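You operate a simulated robot arm through the tools that you are given. There is no shell and no other tool.

You run a simulated robot arm. Do the job below in one go: nothing can be reset, and whatever is moved stays where it is left.

## Task
Free the float, try the counter's two grey cylinders on it and put the heavier one in the long tray.
Fine: one at a time; the other goes back where it stood; push the bolt in again.

The check looks at the end state, three seconds after you hand in, the way a careful person would. Anything else that was tipped, shoved, dropped, spilled or broken makes it a failure.

## Robot
A 7-joint arm with a two-finger parallel gripper, fixed in place. Base frame: the origin is on the floor under the middle of its stand, x ahead of it, y to its left, z up. Units: m, degrees, N and s.
It reaches about 1.479 m from its shoulder. Its first joint turns from -166.0 to 166.0 degrees. Payload 4.4 kg.
The tool frame sits at the grasp point between the pads (the TCP): z along the fingers, y along the line on which they close. The tips reach 0.023 m beyond it. The gripper opens to 0.094 m. The fingers are 0.038 m wide and 0.01 m thick; the gripper's body (0.054 by 0.096 m) begins 0.039 m behind the TCP.
Orientation is that of the tool frame in the base frame, as [roll, pitch, yaw] about the fixed x, y, z axes, in that order (R = Rz(yaw) Ry(pitch) Rx(roll)). With the fingers straight down and closing along the base's y, the tool's x points along the base's -x, its y along +y and its z along -z.

## Interface
- The arm moves only by the tool arm_command. Its argument "series" is a list of rows, each a list of 7 numbers: the turn, a rotation vector about the base's x, y, z in degrees, then the shift along the base's x, y, z in m, then the finger opening in m, from 0 to 0.094. In form: [[rx, ry, rz, x, y, z, hand], ...]. A call has 1 to 20 rows; each row shifts and turns the commanded pose from where the row before left it. A row lasts 0.2 s, in which the tool goes at most 0.05 m and 8.6 degrees; a call with a longer step from one row to the next is refused whole, and so is a gripper value outside its range. Where a pose cannot be reached the arm comes as near as it can. A force on the tool above 70 N (or 10 N above the force at the start of the call, whichever is more), or a blocked arm, ends the call early, and 0.2 s more pass. Each finger travels about 0.072 m/s and halts on what it meets, pressing with about 28 N; the grip force reading is that of the motor and also rises with nothing between the fingers. The clock runs only during rows and for 0.2 s after the last one: add rows that do not move to give the fingers time. It gives the time, the measured TCP pose, the force on the tool (base axes), the opening and the grip force at its end, in the units of the frame above (readings bear some noise), with the torque about the TCP (base axes, N m) and any sound that the robot's microphone picked up.
- Cameras (640 x 400 px; columns grow to the right, rows downward): "scene" is fixed at [0.2197, -0.5007, 1.7327]; the picture's right is [0.71, -0.70, 0.00], its down [-0.39, -0.39, -0.84] and it looks along [0.59, 0.60, -0.55] (base axes); focal length 320 px, centre (320, 200). "wrist" rides on the gripper at [0.086, 0.016, -0.075] in the tool frame; the picture's right is [-0.18, 0.98, 0.00], its down [-0.58, -0.11, -0.81] and it looks along [-0.79, -0.15, 0.59] (tool axes); focal length 243 px, centre (320, 200). There is no depth. A picture from a camera that has moved, and an enlarged one, comes with that camera's place and axes in the base frame and with its lens.
- capture(camera): a new picture of that camera. No time passes.
- zoom(camera, box): a new picture of the part [left, top, right, bottom] of that camera's present view, enlarged. No time passes.
- finish_job(): hands the job in; it is judged then, once.

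Nothing tells you positions but the pictures and the camera data. Unless the task says otherwise, let go and move clear before handing in.

The tools are called after "Emit:" as a command line: name --pt "numbers of a row" for each row, then --argument value for the rest, lists and objects as JSON in quotes. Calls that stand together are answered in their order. arm_command: Moves the arm, as the interface text tells. Its arguments: {"type":"object","properties":{"series":{"type":"array"}},"required":["series"]} The other tools are called the same way: capture (camera) takes a picture; zoom (camera, box) takes an enlarged picture of a part of a camera's view; finish_job () hands the job in.

At the start:

```text
time: 0.0
tcp_pos: [0.6049, 0.4925, 1.3727]
orientation: [-179.9, 0.0, 180.0]
force: [0.9, 0.8, -0.4]
ft_torque: [0.02, -0.03, 0.0]
gripper_width: 0.0942
grip_force: 0.1
```

scene: 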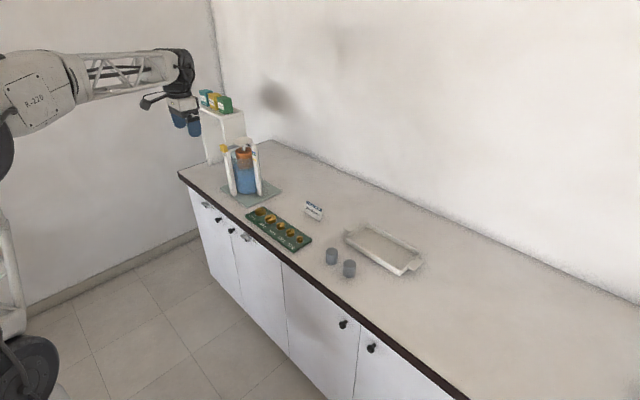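
wrist: 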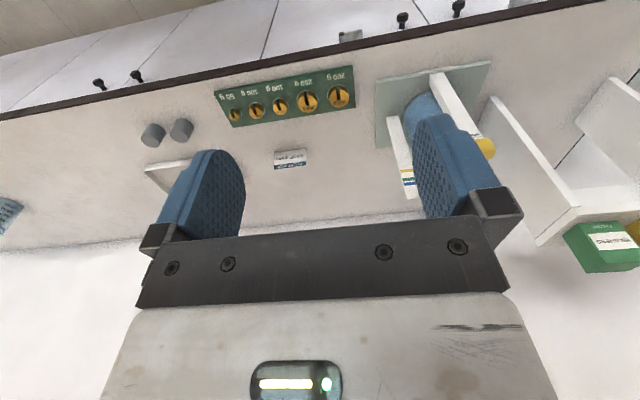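

I see a counter with a float device in a glass (blue liquid, orange float between posts), a green weight set, a note card, two grey cylinders and a long white tray. I'll zoom in to locate each thing before moving.

Emit:
zoom --camera "scene" --box '[200, 120, 300, 220]'

Emit:
zoom --camera "scene" --box '[290, 190, 440, 290]'

Emit:
zoom --camera "scene" --box '[180, 80, 260, 140]'

Emit:
zoom --camera "wrist" --box '[340, 30, 540, 230]'

Emit:
zoom --camera "wrist" --box '[120, 60, 360, 210]'

```text
4.00 times, centred on (250, 170) of scene
camera zoom: at [0.2197, -0.5007, 1.7327], right [0.71, -0.7, 0.0], down [-0.39, -0.39, -0.84], along [0.59, 0.6, -0.55], focal length 1279 px, centre (600, 320)
```

zoom: 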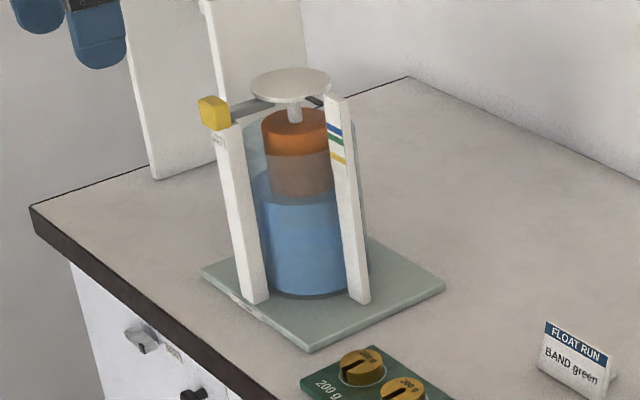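

```text
4.00 times, centred on (365, 240) of scene
camera zoom: at [0.2197, -0.5007, 1.7327], right [0.71, -0.7, 0.0], down [-0.39, -0.39, -0.84], along [0.59, 0.6, -0.55], focal length 1279 px, centre (140, 40)
```

zoom: 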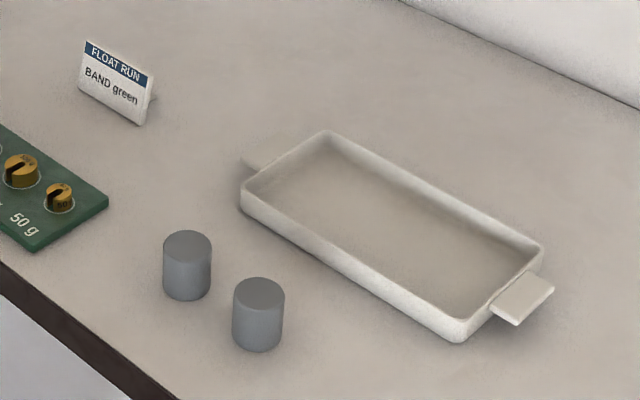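

```text
6.67 times, centred on (220, 110) of scene
camera zoom: at [0.2197, -0.5007, 1.7327], right [0.71, -0.7, 0.0], down [-0.39, -0.39, -0.84], along [0.59, 0.6, -0.55], focal length 2132 px, centre (987, 800)
```

zoom: 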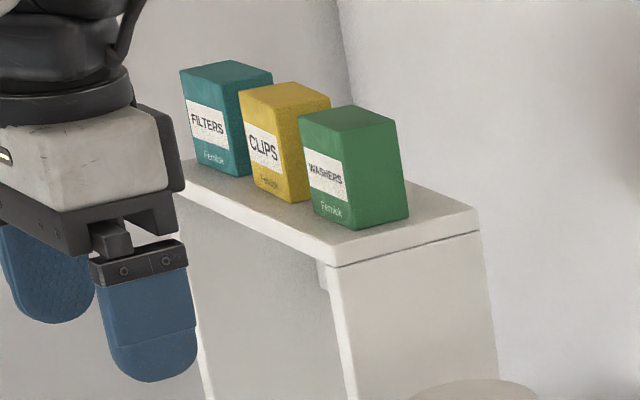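

```text
2.00 times, centred on (440, 130) of wrist
camera zoom: at [0.5186, 0.5082, 1.4465], right [0.18, 0.98, 0.0], down [0.58, -0.11, 0.81], along [0.79, -0.15, -0.59], focal length 485 px, centre (80, 340)
```

zoom: 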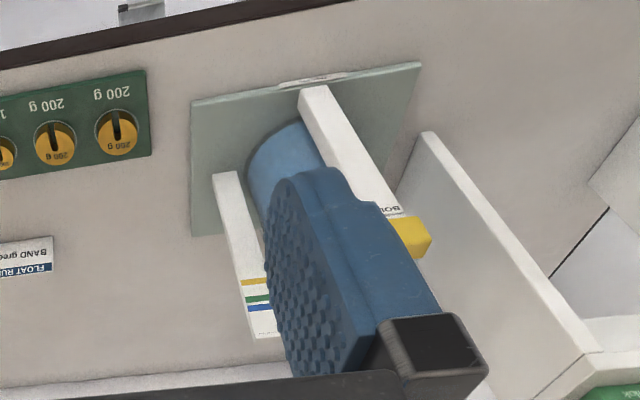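

```text
2.67 times, centred on (240, 135) of wrist
camera zoom: at [0.5186, 0.5082, 1.4465], right [0.18, 0.98, 0.0], down [0.58, -0.11, 0.81], along [0.79, -0.15, -0.59], focal length 647 px, centre (533, 373)
```

zoom: 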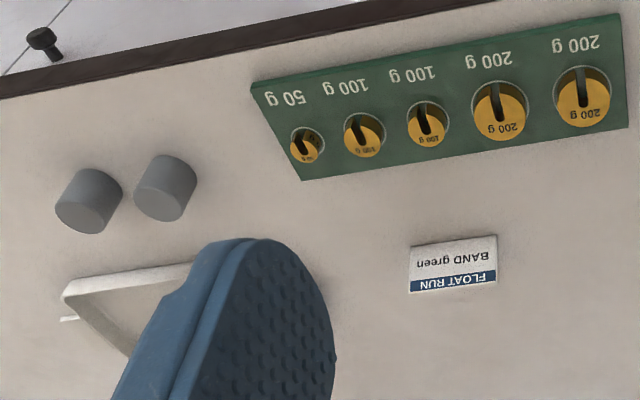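

The float stand sits near (0.92, 0.70), with a yellow-handled bolt coming through the front post at about (0.815, 0.70, 1.16). The cylinders are near (0.85, 0.08) and the counter is at z of about 0.90. I'll bring the wrist camera closer to the stand.

Emit:
arm_command --pt "0 0 0 0.01 0.035 -0.01 0.094" --pt "0 0 0 0.01 0.04 -0.01 0.094" --pt "0 0 0 0.01 0.04 -0.01 0.094" --pt "0 0 0 0.01 0.04 -0.01 0.094" --pt "0 0 0 0.01 0.04 -0.01 0.094" --pt "0 0 0 0 0.02 0 0.094" --pt "0 0 0 0 0 0 0.094"

Emit:
capture --camera "wrist"

Emit:
zoom --camera "scene" --box '[210, 120, 290, 170]'

```text
time: 1.6
tcp_pos: [0.6534, 0.7071, 1.3225]
orientation: [180.0, -0.1, -180.0]
force: [0.3, 0.3, -0.7]
ft_torque: [0.0, 0.01, -0.02]
gripper_width: 0.0939
grip_force: 0.1
```

```text
taken
camera wrist: at [0.5676, 0.7218, 1.3959], right [0.18, 0.98, 0.0], down [0.58, -0.11, 0.81], along [0.79, -0.15, -0.59], focal length 243 px, centre (320, 200)
```

wrist: 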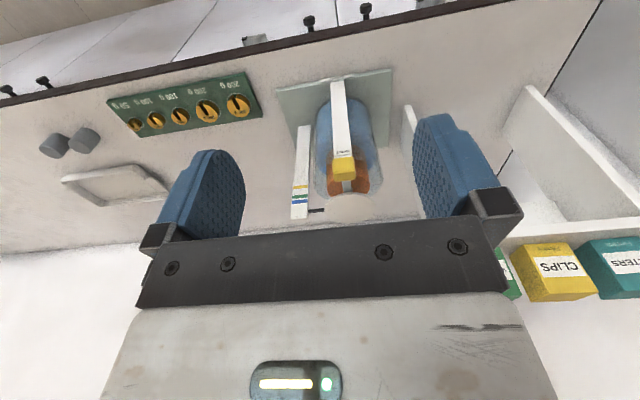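

```text
8.00 times, centred on (250, 145) of scene
camera zoom: at [0.2197, -0.5007, 1.7327], right [0.71, -0.7, 0.0], down [-0.39, -0.39, -0.84], along [0.59, 0.6, -0.55], focal length 2559 px, centre (880, 640)
```

zoom: 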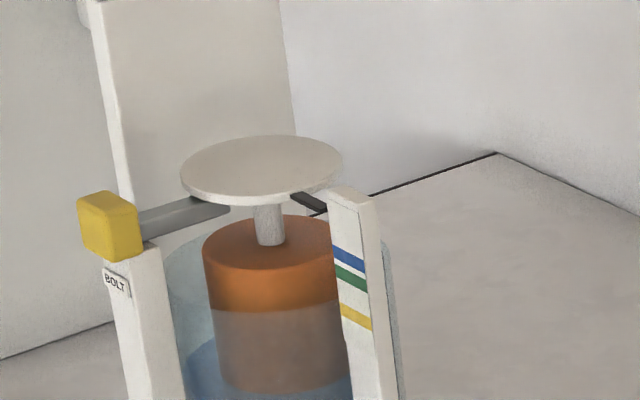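

The bolt is a flat bar that runs from the front post under the pan, with a yellow knob on the robot's side. I'll look closer from the wrist camera.

Emit:
zoom --camera "wrist" --box '[270, 60, 430, 220]'

Emit:
zoom --camera "scene" --box '[215, 130, 265, 160]'

```text
2.50 times, centred on (350, 140) of wrist
camera zoom: at [0.5676, 0.7218, 1.3959], right [0.18, 0.98, 0.0], down [0.58, -0.11, 0.81], along [0.79, -0.15, -0.59], focal length 606 px, centre (245, 350)
```

zoom: 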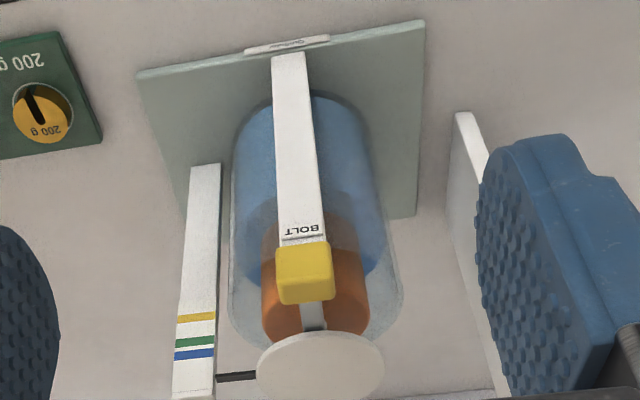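

```text
12.80 times, centred on (240, 145) of scene
camera zoom: at [0.2197, -0.5007, 1.7327], right [0.71, -0.7, 0.0], down [-0.39, -0.39, -0.84], along [0.59, 0.6, -0.55], focal length 4094 px, centre (1344, 904)
```

zoom: 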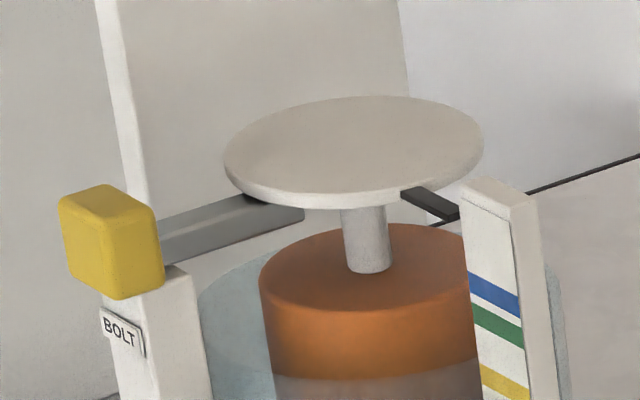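

The knob is about 30 mm wide, near (0.83, 0.71, 1.15). I'll move above it and check alignment before going down.

Emit:
arm_command --pt "0 0 0 0.034 0.0005 -0.012 0.094" --pt "0 0 0 0.034 0.0005 -0.012 0.094" --pt "0 0 0 0.034 0.0005 -0.012 0.094" --pt "0 0 0 0.034 0.0005 -0.012 0.094" --pt "0 0 0 0.03 0.0005 -0.012 0.094" --pt "0 0 0 0 0 0 0.094"

Emit:
capture --camera "wrist"

Emit:
zoom --camera "scene" --box '[200, 100, 280, 160]'

```text
time: 3.0
tcp_pos: [0.8209, 0.7099, 1.2618]
orientation: [179.9, 0.0, -180.0]
force: [-0.1, -0.8, 0.3]
ft_torque: [0.0, 0.01, 0.03]
gripper_width: 0.094
grip_force: 0.1
```

```text
taken
camera wrist: at [0.7349, 0.7246, 1.3353], right [0.18, 0.98, 0.0], down [0.58, -0.11, 0.81], along [0.79, -0.15, -0.59], focal length 243 px, centre (320, 200)
```

wrist: 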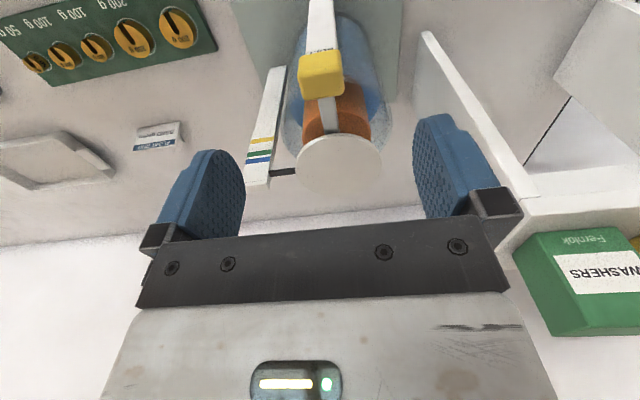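

```text
6.67 times, centred on (240, 130) of scene
camera zoom: at [0.2197, -0.5007, 1.7327], right [0.71, -0.7, 0.0], down [-0.39, -0.39, -0.84], along [0.59, 0.6, -0.55], focal length 2132 px, centre (853, 667)
```

zoom: 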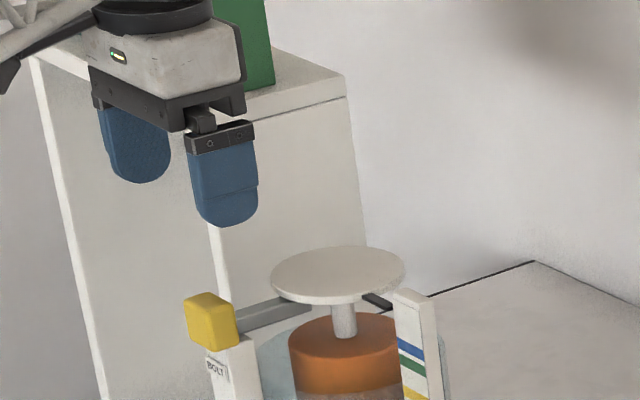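

Emit:
zoom --camera "wrist" --box '[240, 0, 420, 200]'

```text
2.00 times, centred on (330, 100) of wrist
camera zoom: at [0.7349, 0.7246, 1.3353], right [0.18, 0.98, 0.0], down [0.58, -0.11, 0.81], along [0.79, -0.15, -0.59], focal length 485 px, centre (300, 400)
```

zoom: 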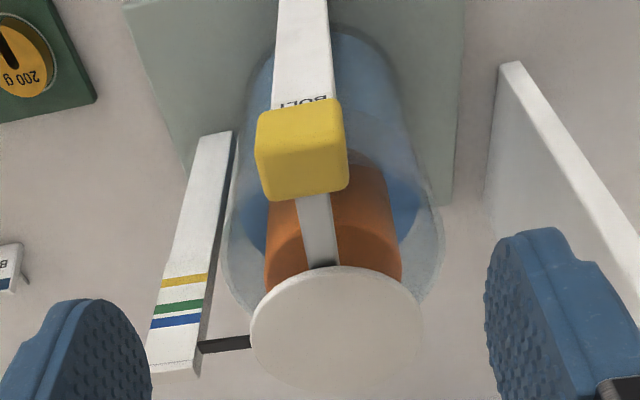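

The knob is centred under the gripper, spanning z of about 1.131–1.166, and the pan is centred near (0.922, 0.7095, 1.159). I'll go down and close on the knob.

Emit:
arm_command --pt "0 0 0 0.002 -0.0004 -0.03 0.07" --pt "0 0 0 0.002 0 -0.03 0.06" --pt "0 0 0 0 0 -0.025 0.06" --pt "0 0 0 0 0 -0.022 0.06" --pt "0 0 0 0 0 0 0.06"

Emit:
capture --camera "wrist"

Emit:
zoom --camera "scene" --box '[200, 110, 280, 170]'

```text
time: 4.2
tcp_pos: [0.8257, 0.7097, 1.1545]
orientation: [-179.9, 0.0, -179.9]
force: [-0.4, 0.2, -0.7]
ft_torque: [-0.01, 0.02, 0.01]
gripper_width: 0.0601
grip_force: 0.0
```

```text
taken
camera wrist: at [0.7389, 0.7246, 1.2281], right [0.18, 0.98, 0.0], down [0.58, -0.11, 0.81], along [0.79, -0.15, -0.59], focal length 243 px, centre (320, 200)
```

wrist: 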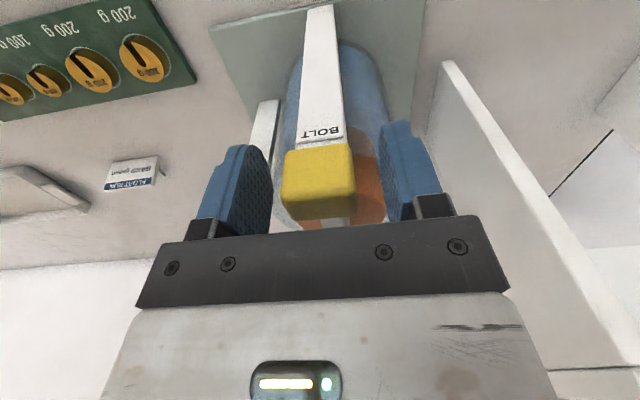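

```text
6.67 times, centred on (240, 140) of scene
camera zoom: at [0.2197, -0.5007, 1.7327], right [0.71, -0.7, 0.0], down [-0.39, -0.39, -0.84], along [0.59, 0.6, -0.55], focal length 2132 px, centre (853, 600)
```

zoom: 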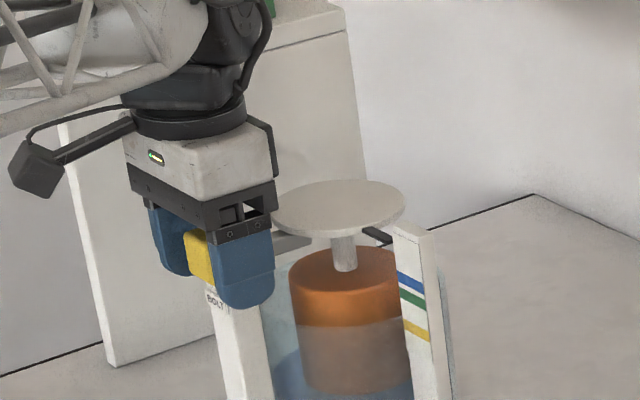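

The fingers are either side of the knob, so I'll close on it now.

Emit:
arm_command --pt "0 0 0 0 0 0 0.05" --pt "0 0 0 0 0 0 0.042" --pt "0 0 0 0 0 0 0.036" --pt "0 0 0 0 0 0 0.03" --pt "0 0 0 0 0 0 0.025" --pt "0 0 0 0 0 0 0.02" --pt "0 0 0 0 0 0 0.02"

Emit:
capture --camera "wrist"

```text
time: 5.8
tcp_pos: [0.8248, 0.7101, 1.1537]
orientation: [-180.0, 0.1, 179.9]
force: [-1.2, 12.4, 1.3]
ft_torque: [0.08, -0.12, -0.05]
gripper_width: 0.0319
grip_force: 45.4
```

```text
taken
camera wrist: at [0.7387, 0.725, 1.2283], right [0.18, 0.98, 0.0], down [0.58, -0.11, 0.81], along [0.79, -0.15, -0.59], focal length 243 px, centre (320, 200)
```

wrist: 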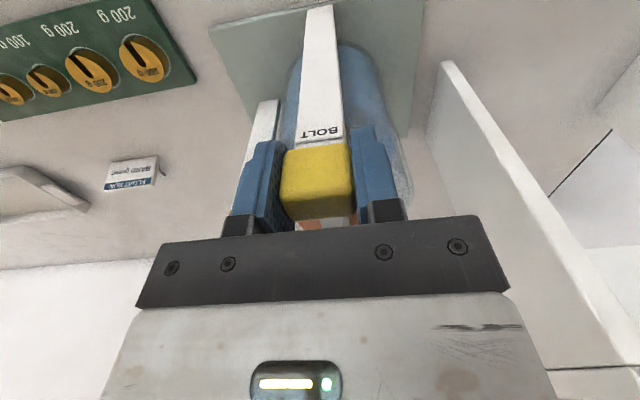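

Gripped at 32 mm, but there's 12 N of side force, so I'm slightly off-centre. I'll shift a little in +y to relieve it.

Emit:
arm_command --pt "0 0 0 0 0.001 0 0.02" --pt "0 0 0 0 0 0 0.02"

```text
time: 6.4
tcp_pos: [0.8247, 0.7096, 1.1528]
orientation: [-179.9, -0.1, 179.9]
force: [-17.3, -29.6, -6.5]
ft_torque: [0.74, -0.54, 0.43]
gripper_width: 0.0321
grip_force: 44.5
```

Emit:
arm_command --pt "0 0 0 -0.0003 -0.0006 0 0.02" --pt "0 0 0 0 0 0 0.02"

```text
time: 7.0
tcp_pos: [0.8249, 0.7098, 1.1542]
orientation: [-180.0, 0.0, 179.9]
force: [0.7, -18.1, -9.9]
ft_torque: [0.98, 0.03, 0.11]
gripper_width: 0.032
grip_force: 44.9
```

Emit:
arm_command --pt "0 0 0 -0.003 -0.0003 0 0.02" --pt "0 0 0 -0.004 0 0 0.02" --pt "0 0 0 -0.005 0 0 0.02" --pt "0 0 0 0 0 0 0.02"

Emit:
zoom --camera "scene" --box '[200, 110, 280, 170]'

```text
time: 8.0
tcp_pos: [0.8129, 0.7099, 1.154]
orientation: [-179.8, 0.0, 179.9]
force: [0.8, -41.7, -25.9]
ft_torque: [1.14, -0.87, 0.43]
gripper_width: 0.0321
grip_force: 45.1
```

```text
6.67 times, centred on (240, 140) of scene
camera zoom: at [0.2197, -0.5007, 1.7327], right [0.71, -0.7, 0.0], down [-0.39, -0.39, -0.84], along [0.59, 0.6, -0.55], focal length 2132 px, centre (853, 600)
```

zoom: 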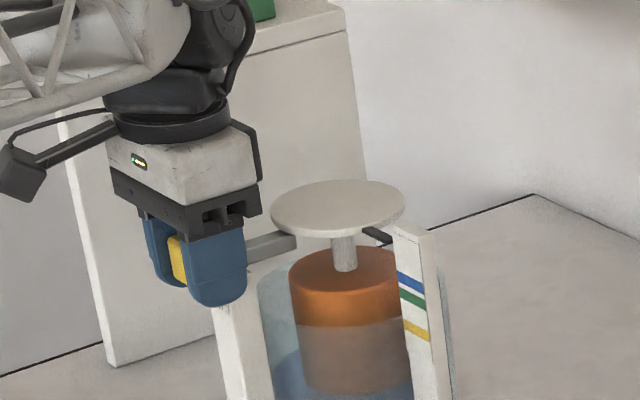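

The bolt slides easily, but side forces have built up. I'll relieve those before pulling further.

Emit:
arm_command --pt "0 0 0 0 -0.0008 -0.0005 0.02" --pt "0 0 0 0 0 0 0.02"

```text
time: 8.6
tcp_pos: [0.813, 0.7099, 1.154]
orientation: [179.9, -0.2, -180.0]
force: [-0.9, -28.8, -25.9]
ft_torque: [0.4, 0.74, 0.05]
gripper_width: 0.0316
grip_force: 45.5
```

Emit:
arm_command --pt "0 0 0 0 -0.0007 -0.0006 0.02" --pt "0 0 0 0 0 0 0.02"

```text
time: 9.2
tcp_pos: [0.8121, 0.7109, 1.1531]
orientation: [179.8, -0.1, -180.0]
force: [-0.8, -1.8, -15.6]
ft_torque: [-0.7, 0.77, -0.5]
gripper_width: 0.0319
grip_force: 44.8
```

Emit:
arm_command --pt "0 0 0 -0.003 0 -0.0004 0.02" --pt "0 0 0 -0.005 0 0 0.02" --pt "0 0 0 -0.005 0 0 0.02" --pt "0 0 0 0 0 0 0.02"

Emit:
zoom --camera "scene" --box '[200, 110, 280, 170]'

```text
time: 10.2
tcp_pos: [0.7992, 0.71, 1.1552]
orientation: [179.8, 0.2, 180.0]
force: [20.4, 53.7, 14.8]
ft_torque: [-0.81, 0.91, -0.44]
gripper_width: 0.0316
grip_force: 44.9
```

```text
6.67 times, centred on (240, 140) of scene
camera zoom: at [0.2197, -0.5007, 1.7327], right [0.71, -0.7, 0.0], down [-0.39, -0.39, -0.84], along [0.59, 0.6, -0.55], focal length 2132 px, centre (853, 600)
```

zoom: 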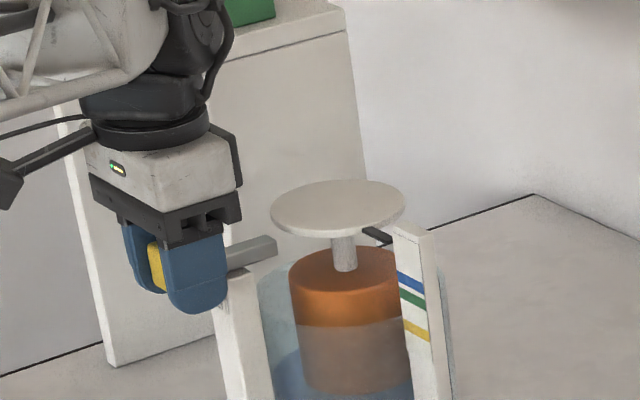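

Emit:
arm_command --pt "0 0 0 0 0.0008 0.0003 0.02" --pt "0 0 0 0 0 0 0.02"

```text
time: 10.8
tcp_pos: [0.7984, 0.7093, 1.154]
orientation: [180.0, 0.1, 180.0]
force: [19.2, 56.8, 25.1]
ft_torque: [-0.55, 0.0, -0.39]
gripper_width: 0.0319
grip_force: 45.5
```

Emit:
arm_command --pt "0 0 0 0 0.0006 0.0004 0.02" --pt "0 0 0 0 0 0 0.02" --pt "0 0 0 0 0 0 0.02"

```text
time: 11.6
tcp_pos: [0.798, 0.7087, 1.1549]
orientation: [180.0, 0.0, -180.0]
force: [-0.4, 37.3, 25.2]
ft_torque: [0.0, 0.91, -0.01]
gripper_width: 0.032
grip_force: 45.0
```

Emit:
arm_command --pt "0 0 0 0 0.0006 0.0005 0.02" --pt "0 0 0 0 0 0 0.02"

```text
time: 12.2
tcp_pos: [0.799, 0.7095, 1.1535]
orientation: [-180.0, 0.0, -180.0]
force: [0.5, 26.3, 13.4]
ft_torque: [0.61, -1.21, 0.15]
gripper_width: 0.032
grip_force: 44.9
```

Emit:
arm_command --pt "0 0 0 -0.003 0.0004 0.0002 0.02" --pt "0 0 0 -0.003 0 0 0.02" --pt "0 0 0 0 0 0 0.02"

Emit:
zoom --camera "scene" --box '[210, 125, 270, 165]'

Emit:
capture --camera "wrist"

```text
time: 13.0
tcp_pos: [0.795, 0.7099, 1.1531]
orientation: [-179.9, -0.1, 180.0]
force: [30.6, 3.4, -3.1]
ft_torque: [1.04, -0.03, 0.54]
gripper_width: 0.0318
grip_force: 45.0
```

```text
10.00 times, centred on (240, 145) of scene
camera zoom: at [0.2197, -0.5007, 1.7327], right [0.71, -0.7, 0.0], down [-0.39, -0.39, -0.84], along [0.59, 0.6, -0.55], focal length 3198 px, centre (1120, 750)
```

zoom: 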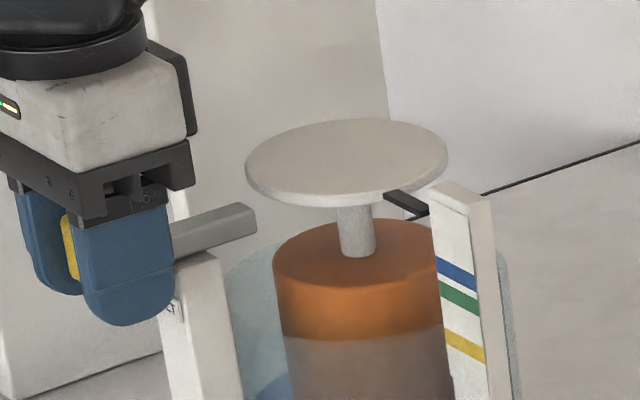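

```text
taken
camera wrist: at [0.7093, 0.7253, 1.2276], right [0.19, 0.98, 0.0], down [0.58, -0.11, 0.81], along [0.79, -0.15, -0.59], focal length 243 px, centre (320, 200)
```

wrist: 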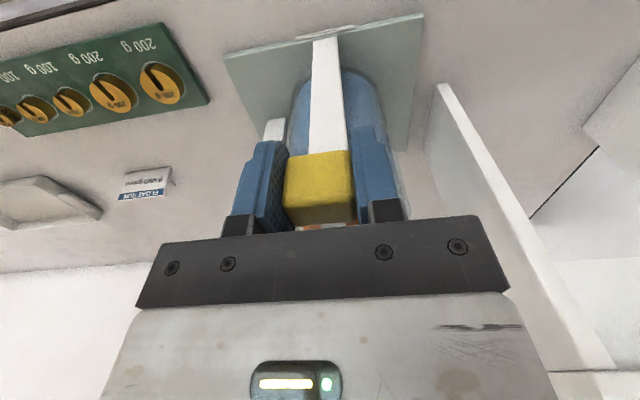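

The bolt is out about 30 mm and has met its stop. Its tip is clear of the pan rim by about 7 mm. I'll ease off, let go and lift.

Emit:
arm_command --pt "0 0 0 0.0008 0 0 0.02" --pt "0 0 0 0 0 0 0.03" --pt "0 0 0 0 0 0 0.04" --pt "0 0 0 0 0 0 0.055" --pt "0 0 0 0 0 0 0.065" --pt "0 0 0 0 0 0 0.065"

Emit:
zoom --camera "scene" --box '[210, 125, 270, 165]'

```text
time: 14.4
tcp_pos: [0.7942, 0.7125, 1.1557]
orientation: [180.0, 0.0, 180.0]
force: [-0.8, 0.8, -0.3]
ft_torque: [-0.03, 0.01, 0.01]
gripper_width: 0.065
grip_force: 0.1
```

```text
10.00 times, centred on (240, 145) of scene
camera zoom: at [0.2197, -0.5007, 1.7327], right [0.71, -0.7, 0.0], down [-0.39, -0.39, -0.84], along [0.59, 0.6, -0.55], focal length 3198 px, centre (1120, 750)
```

zoom: 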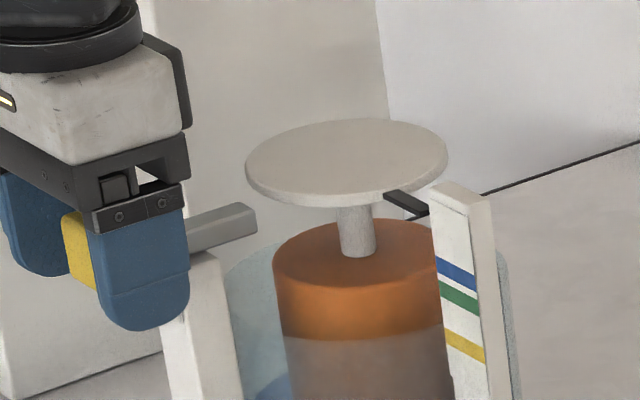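

The bolt stays out and the float looks steady. I'll lift away and move to view the cylinders.

Emit:
arm_command --pt "0 0 0 -0.002 0 0.02 0.07" --pt "0 0 0 0 0 0.04 0.09" --pt "0 0 0 0 0 0.04 0.09" --pt "0 0 0 -0.005 -0.04 0 0.09" --pt "0 0 0 -0.006 -0.042 -0.01 0.09" --pt "0 0 0 -0.006 -0.042 -0.015 0.09" --pt "0 0 0 -0.006 -0.042 -0.015 0.09" --pt "0 0 0 -0.006 -0.042 -0.015 0.09" --pt "0 0 0 -0.006 -0.042 -0.015 0.09" --pt "0 0 0 -0.006 -0.042 -0.015 0.09" --pt "0 0 0 -0.006 -0.042 -0.015 0.09" --pt "0 0 0 -0.006 -0.042 -0.015 0.09" --pt "0 0 0 -0.006 -0.042 -0.015 0.09" --pt "0 0 0 -0.006 -0.042 -0.015 0.09" --pt "0 0 0 -0.006 -0.042 -0.015 0.09" --pt "0 0 0 -0.006 -0.042 -0.015 0.09" --pt "0 0 0 -0.006 -0.042 -0.015 0.09" --pt "0 0 0 -0.006 -0.042 -0.015 0.09" --pt "0 0 0 0 0 0 0.09"

Emit:
capture --camera "wrist"

Emit:
zoom --camera "scene" --box '[210, 125, 270, 165]'

```text
time: 18.4
tcp_pos: [0.7012, 0.0821, 1.0519]
orientation: [180.0, 0.1, -180.0]
force: [0.0, -0.2, -0.5]
ft_torque: [0.0, 0.0, -0.03]
gripper_width: 0.0902
grip_force: 0.0
```

```text
taken
camera wrist: at [0.6153, 0.0978, 1.1255], right [0.18, 0.98, 0.0], down [0.58, -0.11, 0.81], along [0.79, -0.15, -0.59], focal length 243 px, centre (320, 200)
```

wrist: 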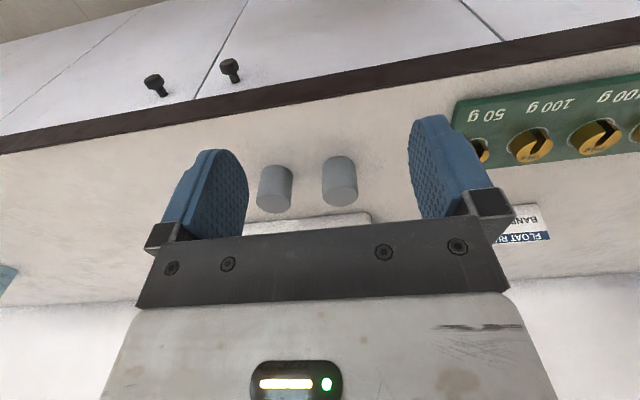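

```text
10.00 times, centred on (240, 145) of scene
camera zoom: at [0.2197, -0.5007, 1.7327], right [0.71, -0.7, 0.0], down [-0.39, -0.39, -0.84], along [0.59, 0.6, -0.55], focal length 3198 px, centre (1120, 750)
```

zoom: 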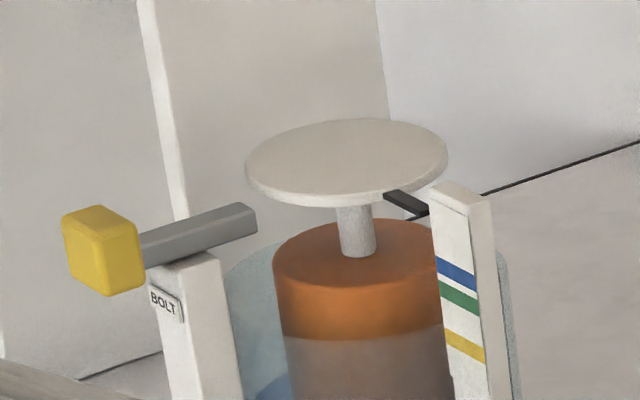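

Emit:
zoom --camera "wrist" --box '[240, 130, 400, 240]'

Emit:
zoom --camera "scene" --box '[310, 230, 370, 290]'

```text
3.64 times, centred on (320, 185) of wrist
camera zoom: at [0.6153, 0.0978, 1.1255], right [0.18, 0.98, 0.0], down [0.58, -0.11, 0.81], along [0.79, -0.15, -0.59], focal length 882 px, centre (320, 254)
```

zoom: 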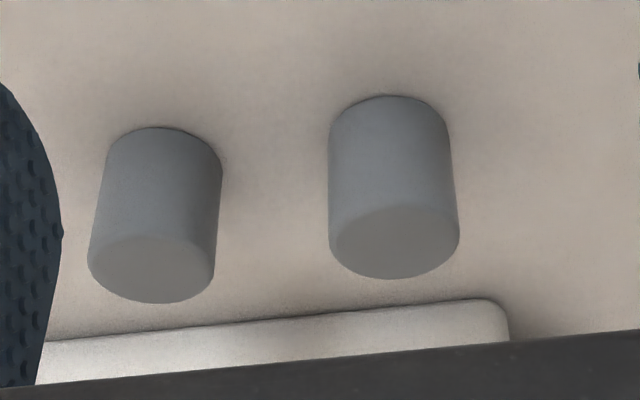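

```text
6.67 times, centred on (340, 260) of scene
camera zoom: at [0.2197, -0.5007, 1.7327], right [0.71, -0.7, 0.0], down [-0.39, -0.39, -0.84], along [0.59, 0.6, -0.55], focal length 2132 px, centre (187, -200)
```

zoom: 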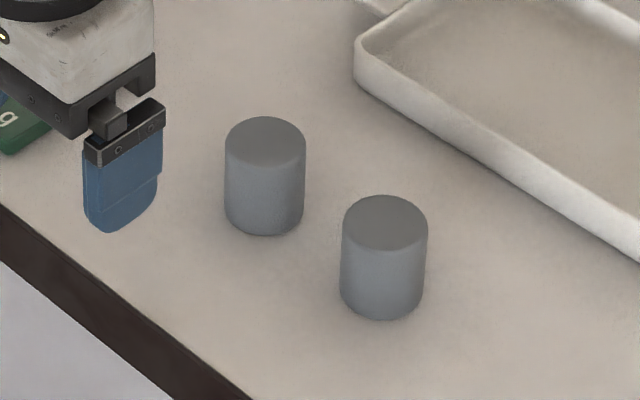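

The cylinders stand at A (0.8505, 0.079) and B (0.8505, −0.006). Each is about 43.5 mm across and 50 mm high, on the counter at z = 0.90. I'll go over A, come down and check before gripping.

Emit:
arm_command --pt "0 0 0 0.037 -0.0008 0 0.07" --pt "0 0 0 0.037 -0.0008 0 0.07" --pt "0 0 0 0.037 -0.0008 0 0.07" --pt "0 0 0 0.038 -0.0007 0 0.07" --pt "0 0 0 0 0 -0.03 0.07" --pt "0 0 0 0 0 -0.01 0.07" --pt "0 0 0 0 0 0 0.07"

Emit:
capture --camera "wrist"

Emit:
zoom --camera "scene" --box '[300, 200, 390, 290]'

```text
time: 20.0
tcp_pos: [0.8532, 0.0789, 1.0088]
orientation: [180.0, 0.0, -180.0]
force: [0.1, 0.6, 0.8]
ft_torque: [0.0, -0.06, 0.01]
gripper_width: 0.0702
grip_force: 0.1
```

```text
taken
camera wrist: at [0.7666, 0.0943, 1.0836], right [0.18, 0.98, 0.0], down [0.58, -0.11, 0.81], along [0.79, -0.15, -0.59], focal length 243 px, centre (320, 200)
```

wrist: 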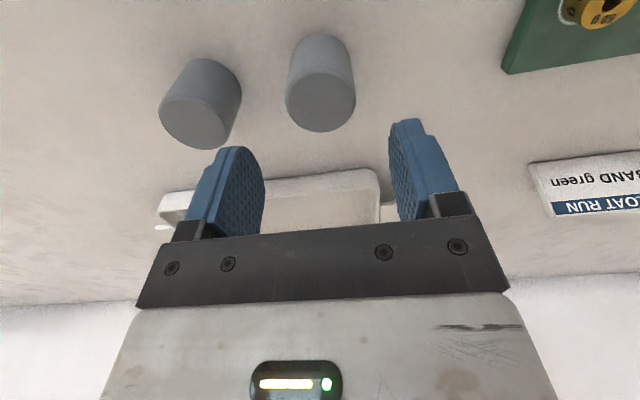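

```text
4.44 times, centred on (345, 245) of scene
camera zoom: at [0.2197, -0.5007, 1.7327], right [0.71, -0.7, 0.0], down [-0.39, -0.39, -0.84], along [0.59, 0.6, -0.55], focal length 1421 px, centre (209, 0)
```

zoom: 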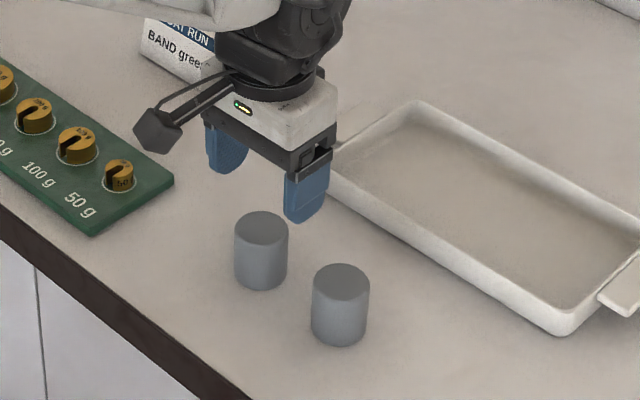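

Emit:
zoom --camera "wrist" --box '[240, 20, 400, 150]'

```text
3.08 times, centred on (320, 85) of wrist
camera zoom: at [0.7666, 0.0943, 1.0836], right [0.18, 0.98, 0.0], down [0.58, -0.11, 0.81], along [0.79, -0.15, -0.59], focal length 746 px, centre (320, 554)
```

zoom: 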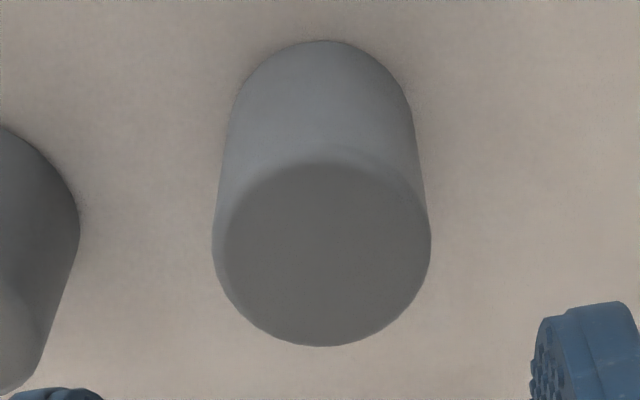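

A lies at (0.850, 0.079), right under the gripper. I'll go down around it and grip.

Emit:
arm_command --pt "0 0 0 -0.002 0.0002 -0.025 0.07" --pt "0 0 0 -0.001 0 -0.025 0.07" --pt "0 0 0 0 0 -0.018 0.07" --pt "0 0 0 0 0 -0.0105 0.07" --pt "0 0 0 0 0 0 0.07"

Emit:
capture --camera "wrist"

Emit:
zoom --camera "scene" --box '[300, 220, 380, 290]'

```text
time: 21.2
tcp_pos: [0.8476, 0.0796, 0.9313]
orientation: [180.0, 0.0, 180.0]
force: [0.8, 0.2, 1.3]
ft_torque: [0.0, -0.01, -0.02]
gripper_width: 0.0703
grip_force: 0.0
```

```text
taken
camera wrist: at [0.7623, 0.0944, 1.0055], right [0.18, 0.98, 0.0], down [0.58, -0.11, 0.81], along [0.79, -0.15, -0.59], focal length 243 px, centre (320, 200)
```

wrist: 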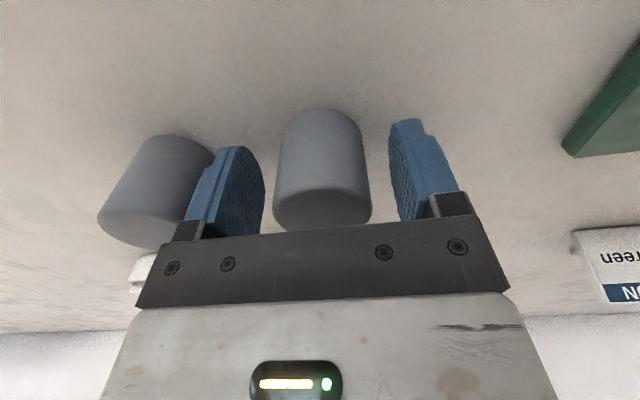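

```text
5.71 times, centred on (340, 255) of scene
camera zoom: at [0.2197, -0.5007, 1.7327], right [0.71, -0.7, 0.0], down [-0.39, -0.39, -0.84], along [0.59, 0.6, -0.55], focal length 1828 px, centre (206, -114)
```

zoom: 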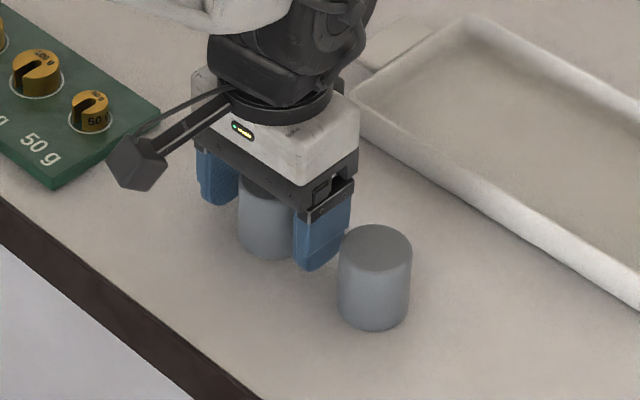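

Emit:
arm_command --pt "0 0 0 0.002 0 0 0.062" --pt "0 0 0 0 0 0 0.056" --pt "0 0 0 0 0 0 0.051" --pt "0 0 0 0 0 0 0.047" --pt "0 0 0 0 0 0 0.0445" --pt "0 0 0 0 0 0 0.042" --pt "0 0 0 0 0 0 0.038" --pt "0 0 0 0 0 0 0.034" --pt "0 0 0 0 0 0 0.034"

Emit:
capture --camera "wrist"

```text
time: 23.2
tcp_pos: [0.8501, 0.0794, 0.9333]
orientation: [179.9, 0.0, 180.0]
force: [0.2, 0.3, 0.2]
ft_torque: [-0.01, 0.0, 0.0]
gripper_width: 0.0433
grip_force: 28.2
```

```text
taken
camera wrist: at [0.7642, 0.0944, 1.0059], right [0.18, 0.98, 0.0], down [0.58, -0.11, 0.81], along [0.79, -0.15, -0.59], focal length 243 px, centre (320, 200)
```

wrist: 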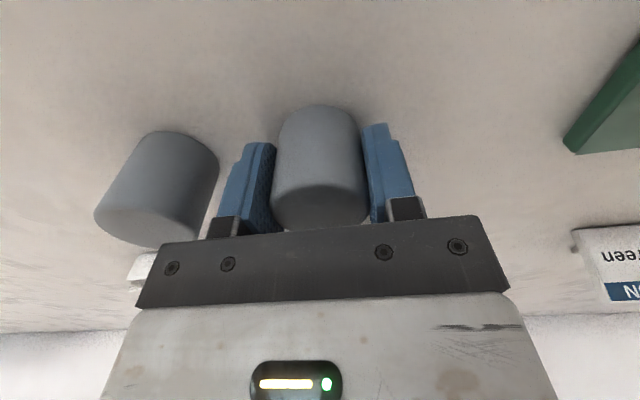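

A is gripped at 43 mm with no side force. I'll lift it straight up and read the force.

Emit:
arm_command --pt "0 0 0 0 0 0.01 0.034" --pt "0 0 0 0 0 0.025 0.034" --pt "0 0 0 0 0 0.04 0.034" --pt "0 0 0 0 0 0.04 0.034" --pt "0 0 0 0 0 0.045 0.034" --pt "0 0 0 0 0 0.045 0.034" --pt "0 0 0 0 0 0.045 0.034" --pt "0 0 0 0 0 0.04 0.034" --pt "0 0 0 0 0 0.03 0.034" --pt "0 0 0 0 0 0 0.034" --pt "0 0 0 0 0 0 0.034" --pt "0 0 0 0 0 0 0.034"

Emit:
capture --camera "wrist"

```text
time: 25.8
tcp_pos: [0.8514, 0.0779, 1.2506]
orientation: [-180.0, 0.1, -179.9]
force: [-0.3, 0.1, -1.0]
ft_torque: [0.02, -0.01, -0.02]
gripper_width: 0.0432
grip_force: 28.7
```

```text
taken
camera wrist: at [0.7656, 0.0941, 1.3252], right [0.18, 0.98, 0.0], down [0.58, -0.11, 0.81], along [0.79, -0.15, -0.59], focal length 243 px, centre (320, 200)
```

wrist: 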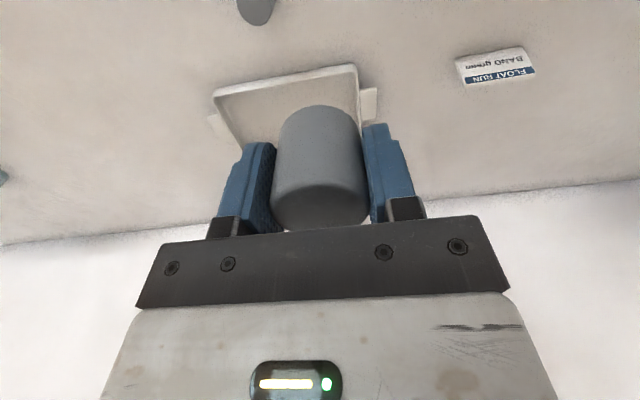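

Emit:
arm_command --pt "0 0 0 0.002 0.02 0 0.034" --pt "0 0 0 0.004 0.035 0 0.034" --pt "0 0 0 0.005 0.042 0 0.034" --pt "0 0 0 0.005 0.042 0 0.034" --pt "0 0 0 0.005 0.042 0 0.034" --pt "0 0 0 0.005 0.042 0 0.034" --pt "0 0 0 0.005 0.042 0 0.034" --pt "0 0 0 0.005 0.042 0 0.034" --pt "0 0 0 0.005 0.042 0 0.034" --pt "0 0 0 0.005 0.042 0 0.034" --pt "0 0 0 0.005 0.042 0 0.034" --pt "0 0 0 0.005 0.042 0 0.034" --pt "0 0 0 0.005 0.042 0 0.034" --pt "0 0 0 0.005 0.042 0 0.034" --pt "0 0 0 0.004 0.035 0 0.034" --pt "0 0 0 0.001 0.0265 0 0.034" --pt "0 0 0 0 0.01 0 0.034" --pt "0 0 0 0 0 0 0.034" --pt "0 0 0 0 0 0 0.034"

Emit:
capture --camera "wrist"

Emit:
zoom --camera "scene" --box '[210, 100, 290, 160]'

```text
time: 29.8
tcp_pos: [0.9212, 0.71, 1.2506]
orientation: [179.9, -0.1, -180.0]
force: [0.5, -0.3, -1.7]
ft_torque: [0.0, 0.0, -0.02]
gripper_width: 0.0431
grip_force: 28.5
```

```text
taken
camera wrist: at [0.8347, 0.7251, 1.325], right [0.18, 0.98, 0.0], down [0.58, -0.11, 0.81], along [0.79, -0.15, -0.59], focal length 243 px, centre (320, 200)
```

wrist: 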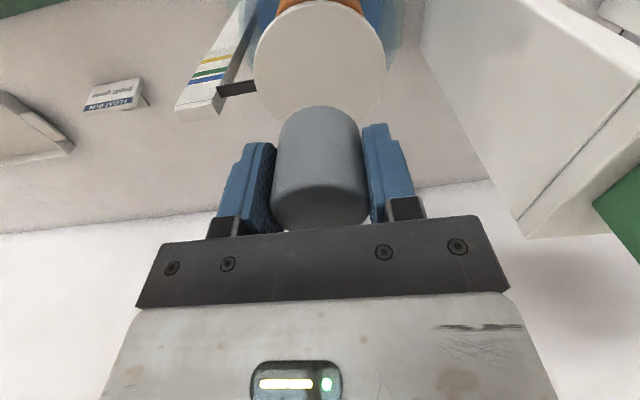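

```text
6.67 times, centred on (250, 130) of scene
camera zoom: at [0.2197, -0.5007, 1.7327], right [0.71, -0.7, 0.0], down [-0.39, -0.39, -0.84], along [0.59, 0.6, -0.55], focal length 2132 px, centre (787, 667)
```

zoom: 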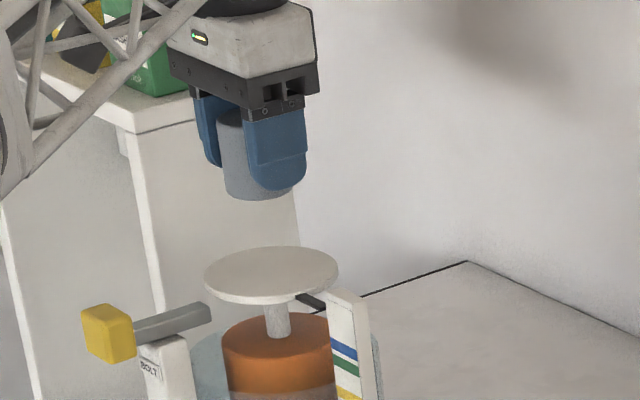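

Emit:
zoom --camera "wrist" --box '[220, 0, 420, 130]'

```text
3.08 times, centred on (320, 65) of wrist
camera zoom: at [0.8347, 0.7251, 1.325], right [0.18, 0.98, 0.0], down [0.58, -0.11, 0.81], along [0.79, -0.15, -0.59], focal length 746 px, centre (320, 615)
```

zoom: 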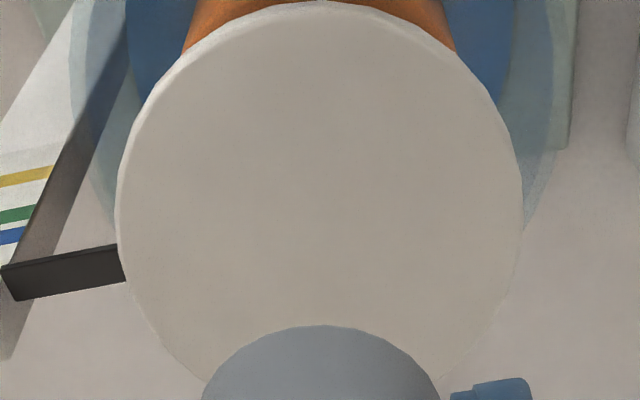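

The cylinder is centred above the pan at about (0.9215, 0.709). I'll lower it to just above the pan.

Emit:
arm_command --pt "0 0 0 0.0005 -0.0005 -0.015 0.034" --pt "0 0 0 0 0 -0.02 0.034" --pt "0 0 0 0 0 -0.013 0.034" --pt "0 0 0 0 0 0 0.034" --pt "0 0 0 0 0 0 0.034"

Emit:
zoom --camera "scene" --box '[210, 110, 290, 170]'

Emit:
capture --camera "wrist"

```text
time: 31.0
tcp_pos: [0.9252, 0.7089, 1.2038]
orientation: [-179.9, 0.1, -179.9]
force: [0.2, 0.0, -0.9]
ft_torque: [-0.01, 0.01, -0.02]
gripper_width: 0.0432
grip_force: 28.0
```

```text
6.67 times, centred on (250, 140) of scene
camera zoom: at [0.2197, -0.5007, 1.7327], right [0.71, -0.7, 0.0], down [-0.39, -0.39, -0.84], along [0.59, 0.6, -0.55], focal length 2132 px, centre (787, 600)
```

zoom: 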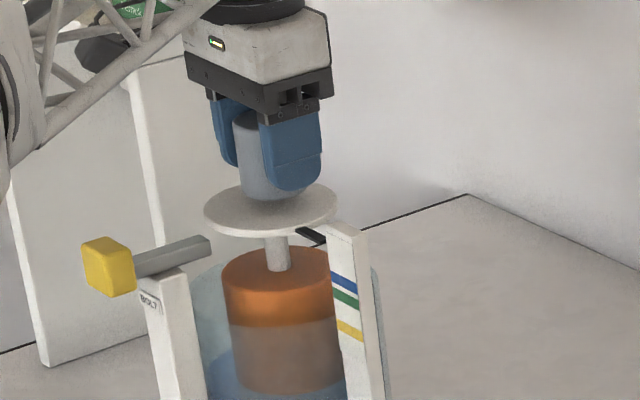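

```text
taken
camera wrist: at [0.8386, 0.7242, 1.2778], right [0.18, 0.98, 0.0], down [0.58, -0.11, 0.81], along [0.79, -0.15, -0.59], focal length 243 px, centre (320, 200)
```

wrist: 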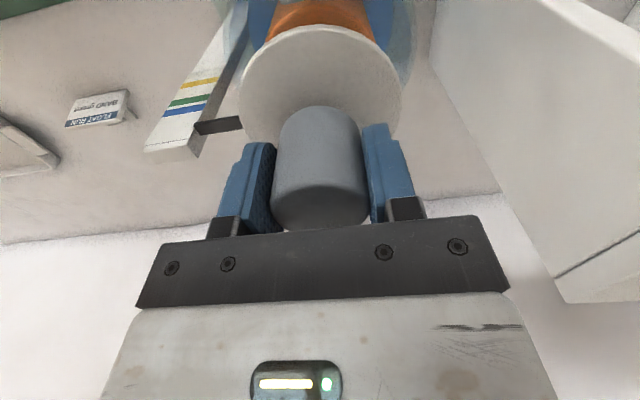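

Emit:
arm_command --pt "0 0 0 0 0 0 0.034" --pt "0 0 0 0 0 0 0.034"

Emit:
arm_command --pt "0 0 0 0 0 0 0.034" --pt "0 0 0 0 0 0 0.034"

```text
time: 31.6
tcp_pos: [0.9246, 0.7087, 1.2039]
orientation: [-180.0, 0.0, -180.0]
force: [0.4, -0.6, -0.8]
ft_torque: [0.01, 0.0, 0.0]
gripper_width: 0.0434
grip_force: 28.2
```

```text
time: 32.2
tcp_pos: [0.9247, 0.7087, 1.2042]
orientation: [-180.0, 0.0, 180.0]
force: [0.6, -0.4, -0.8]
ft_torque: [0.0, -0.01, -0.01]
gripper_width: 0.0432
grip_force: 27.9
```

The reading has settled at x = 0.9247, so I'll correct x by −3 mm and lower in small steps while watching the pan.

Emit:
arm_command --pt "0 0 0 -0.003 0.0003 0 0.034" --pt "0 0 0 0 0 -0.004 0.034" --pt "0 0 0 0 0 -0.004 0.034" --pt "0 0 0 0 0 -0.004 0.034" --pt "0 0 0 0 0 0 0.034" --pt "0 0 0 0 0 0 0.034"

Emit:
zoom --camera "scene" --box '[220, 115, 280, 165]'

Emit:
zoom --camera "wrist" --box '[140, 0, 420, 180]'

```text
time: 33.6
tcp_pos: [0.9186, 0.7094, 1.1903]
orientation: [180.0, -0.1, 180.0]
force: [-1.0, 0.2, -0.5]
ft_torque: [0.0, -0.05, 0.02]
gripper_width: 0.0432
grip_force: 27.8
```

```text
8.00 times, centred on (250, 140) of scene
camera zoom: at [0.2197, -0.5007, 1.7327], right [0.71, -0.7, 0.0], down [-0.39, -0.39, -0.84], along [0.59, 0.6, -0.55], focal length 2559 px, centre (880, 680)
```

zoom: 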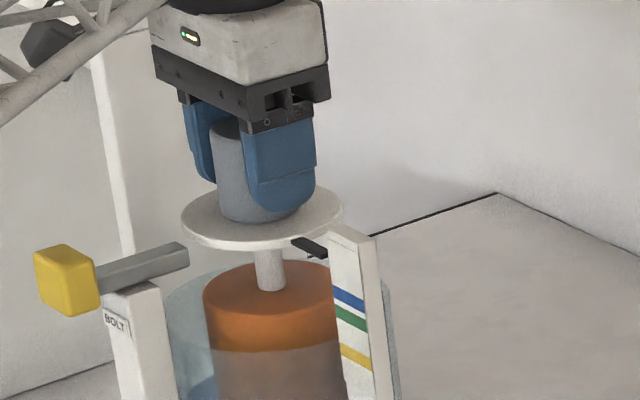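

```text
2.22 times, centred on (280, 90) of wrist
camera zoom: at [0.8336, 0.7252, 1.2654], right [0.18, 0.98, 0.0], down [0.58, -0.11, 0.81], along [0.79, -0.15, -0.59], focal length 539 px, centre (409, 444)
```

zoom: 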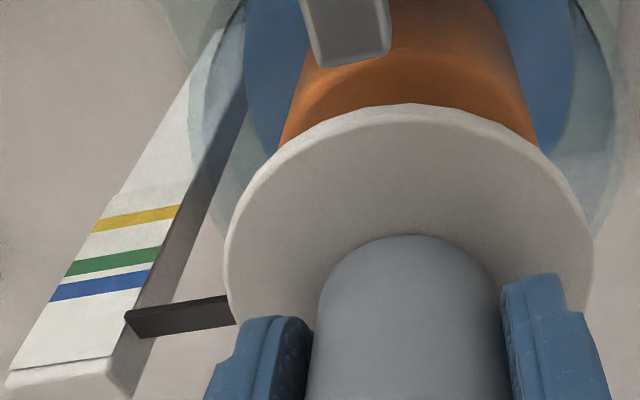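

Emit:
arm_command --pt "0 0 0 0.002 0 -0.003 0.034" --pt "0 0 0 0 0 -0.004 0.034" --pt "0 0 0 0 0 -0.003 0.034" --pt "0 0 0 0 0 0 0.034" --pt "0 0 0 0 0 0 0.034" --pt "0 0 0 0 0 0 0.034"

Emit:
zoom --camera "scene" --box '[220, 115, 280, 165]'

Emit:
zoom --camera "wrist" --box '[140, 0, 420, 180]'

```text
time: 35.0
tcp_pos: [0.9214, 0.7109, 1.1827]
orientation: [-180.0, -0.1, -179.9]
force: [-0.3, -0.4, -0.4]
ft_torque: [-0.03, 0.0, 0.02]
gripper_width: 0.0432
grip_force: 28.1
```

```text
8.00 times, centred on (250, 140) of scene
camera zoom: at [0.2197, -0.5007, 1.7327], right [0.71, -0.7, 0.0], down [-0.39, -0.39, -0.84], along [0.59, 0.6, -0.55], focal length 2559 px, centre (880, 680)
```

zoom: 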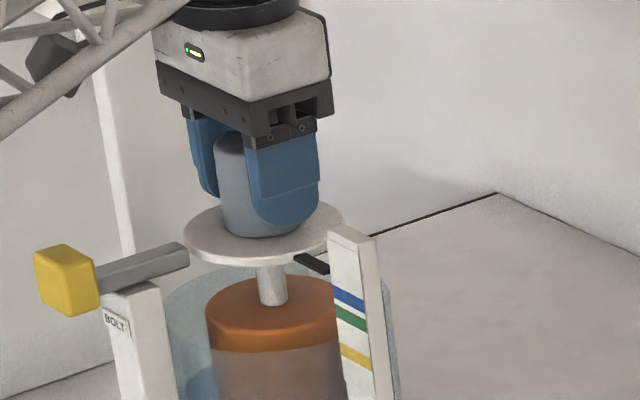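

```text
2.22 times, centred on (280, 90) of wrist
camera zoom: at [0.835, 0.7261, 1.256], right [0.18, 0.98, 0.0], down [0.58, -0.11, 0.81], along [0.79, -0.15, -0.59], focal length 539 px, centre (409, 444)
```

zoom: 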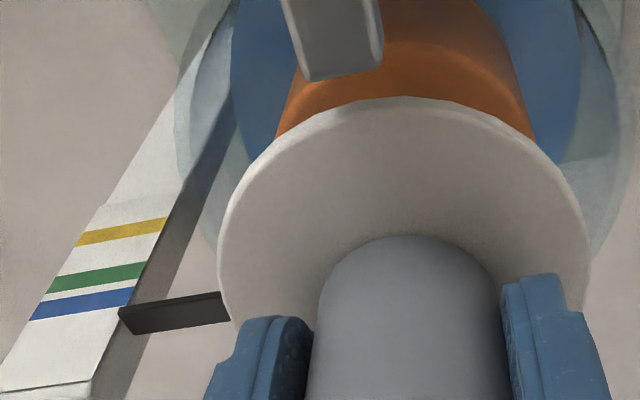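

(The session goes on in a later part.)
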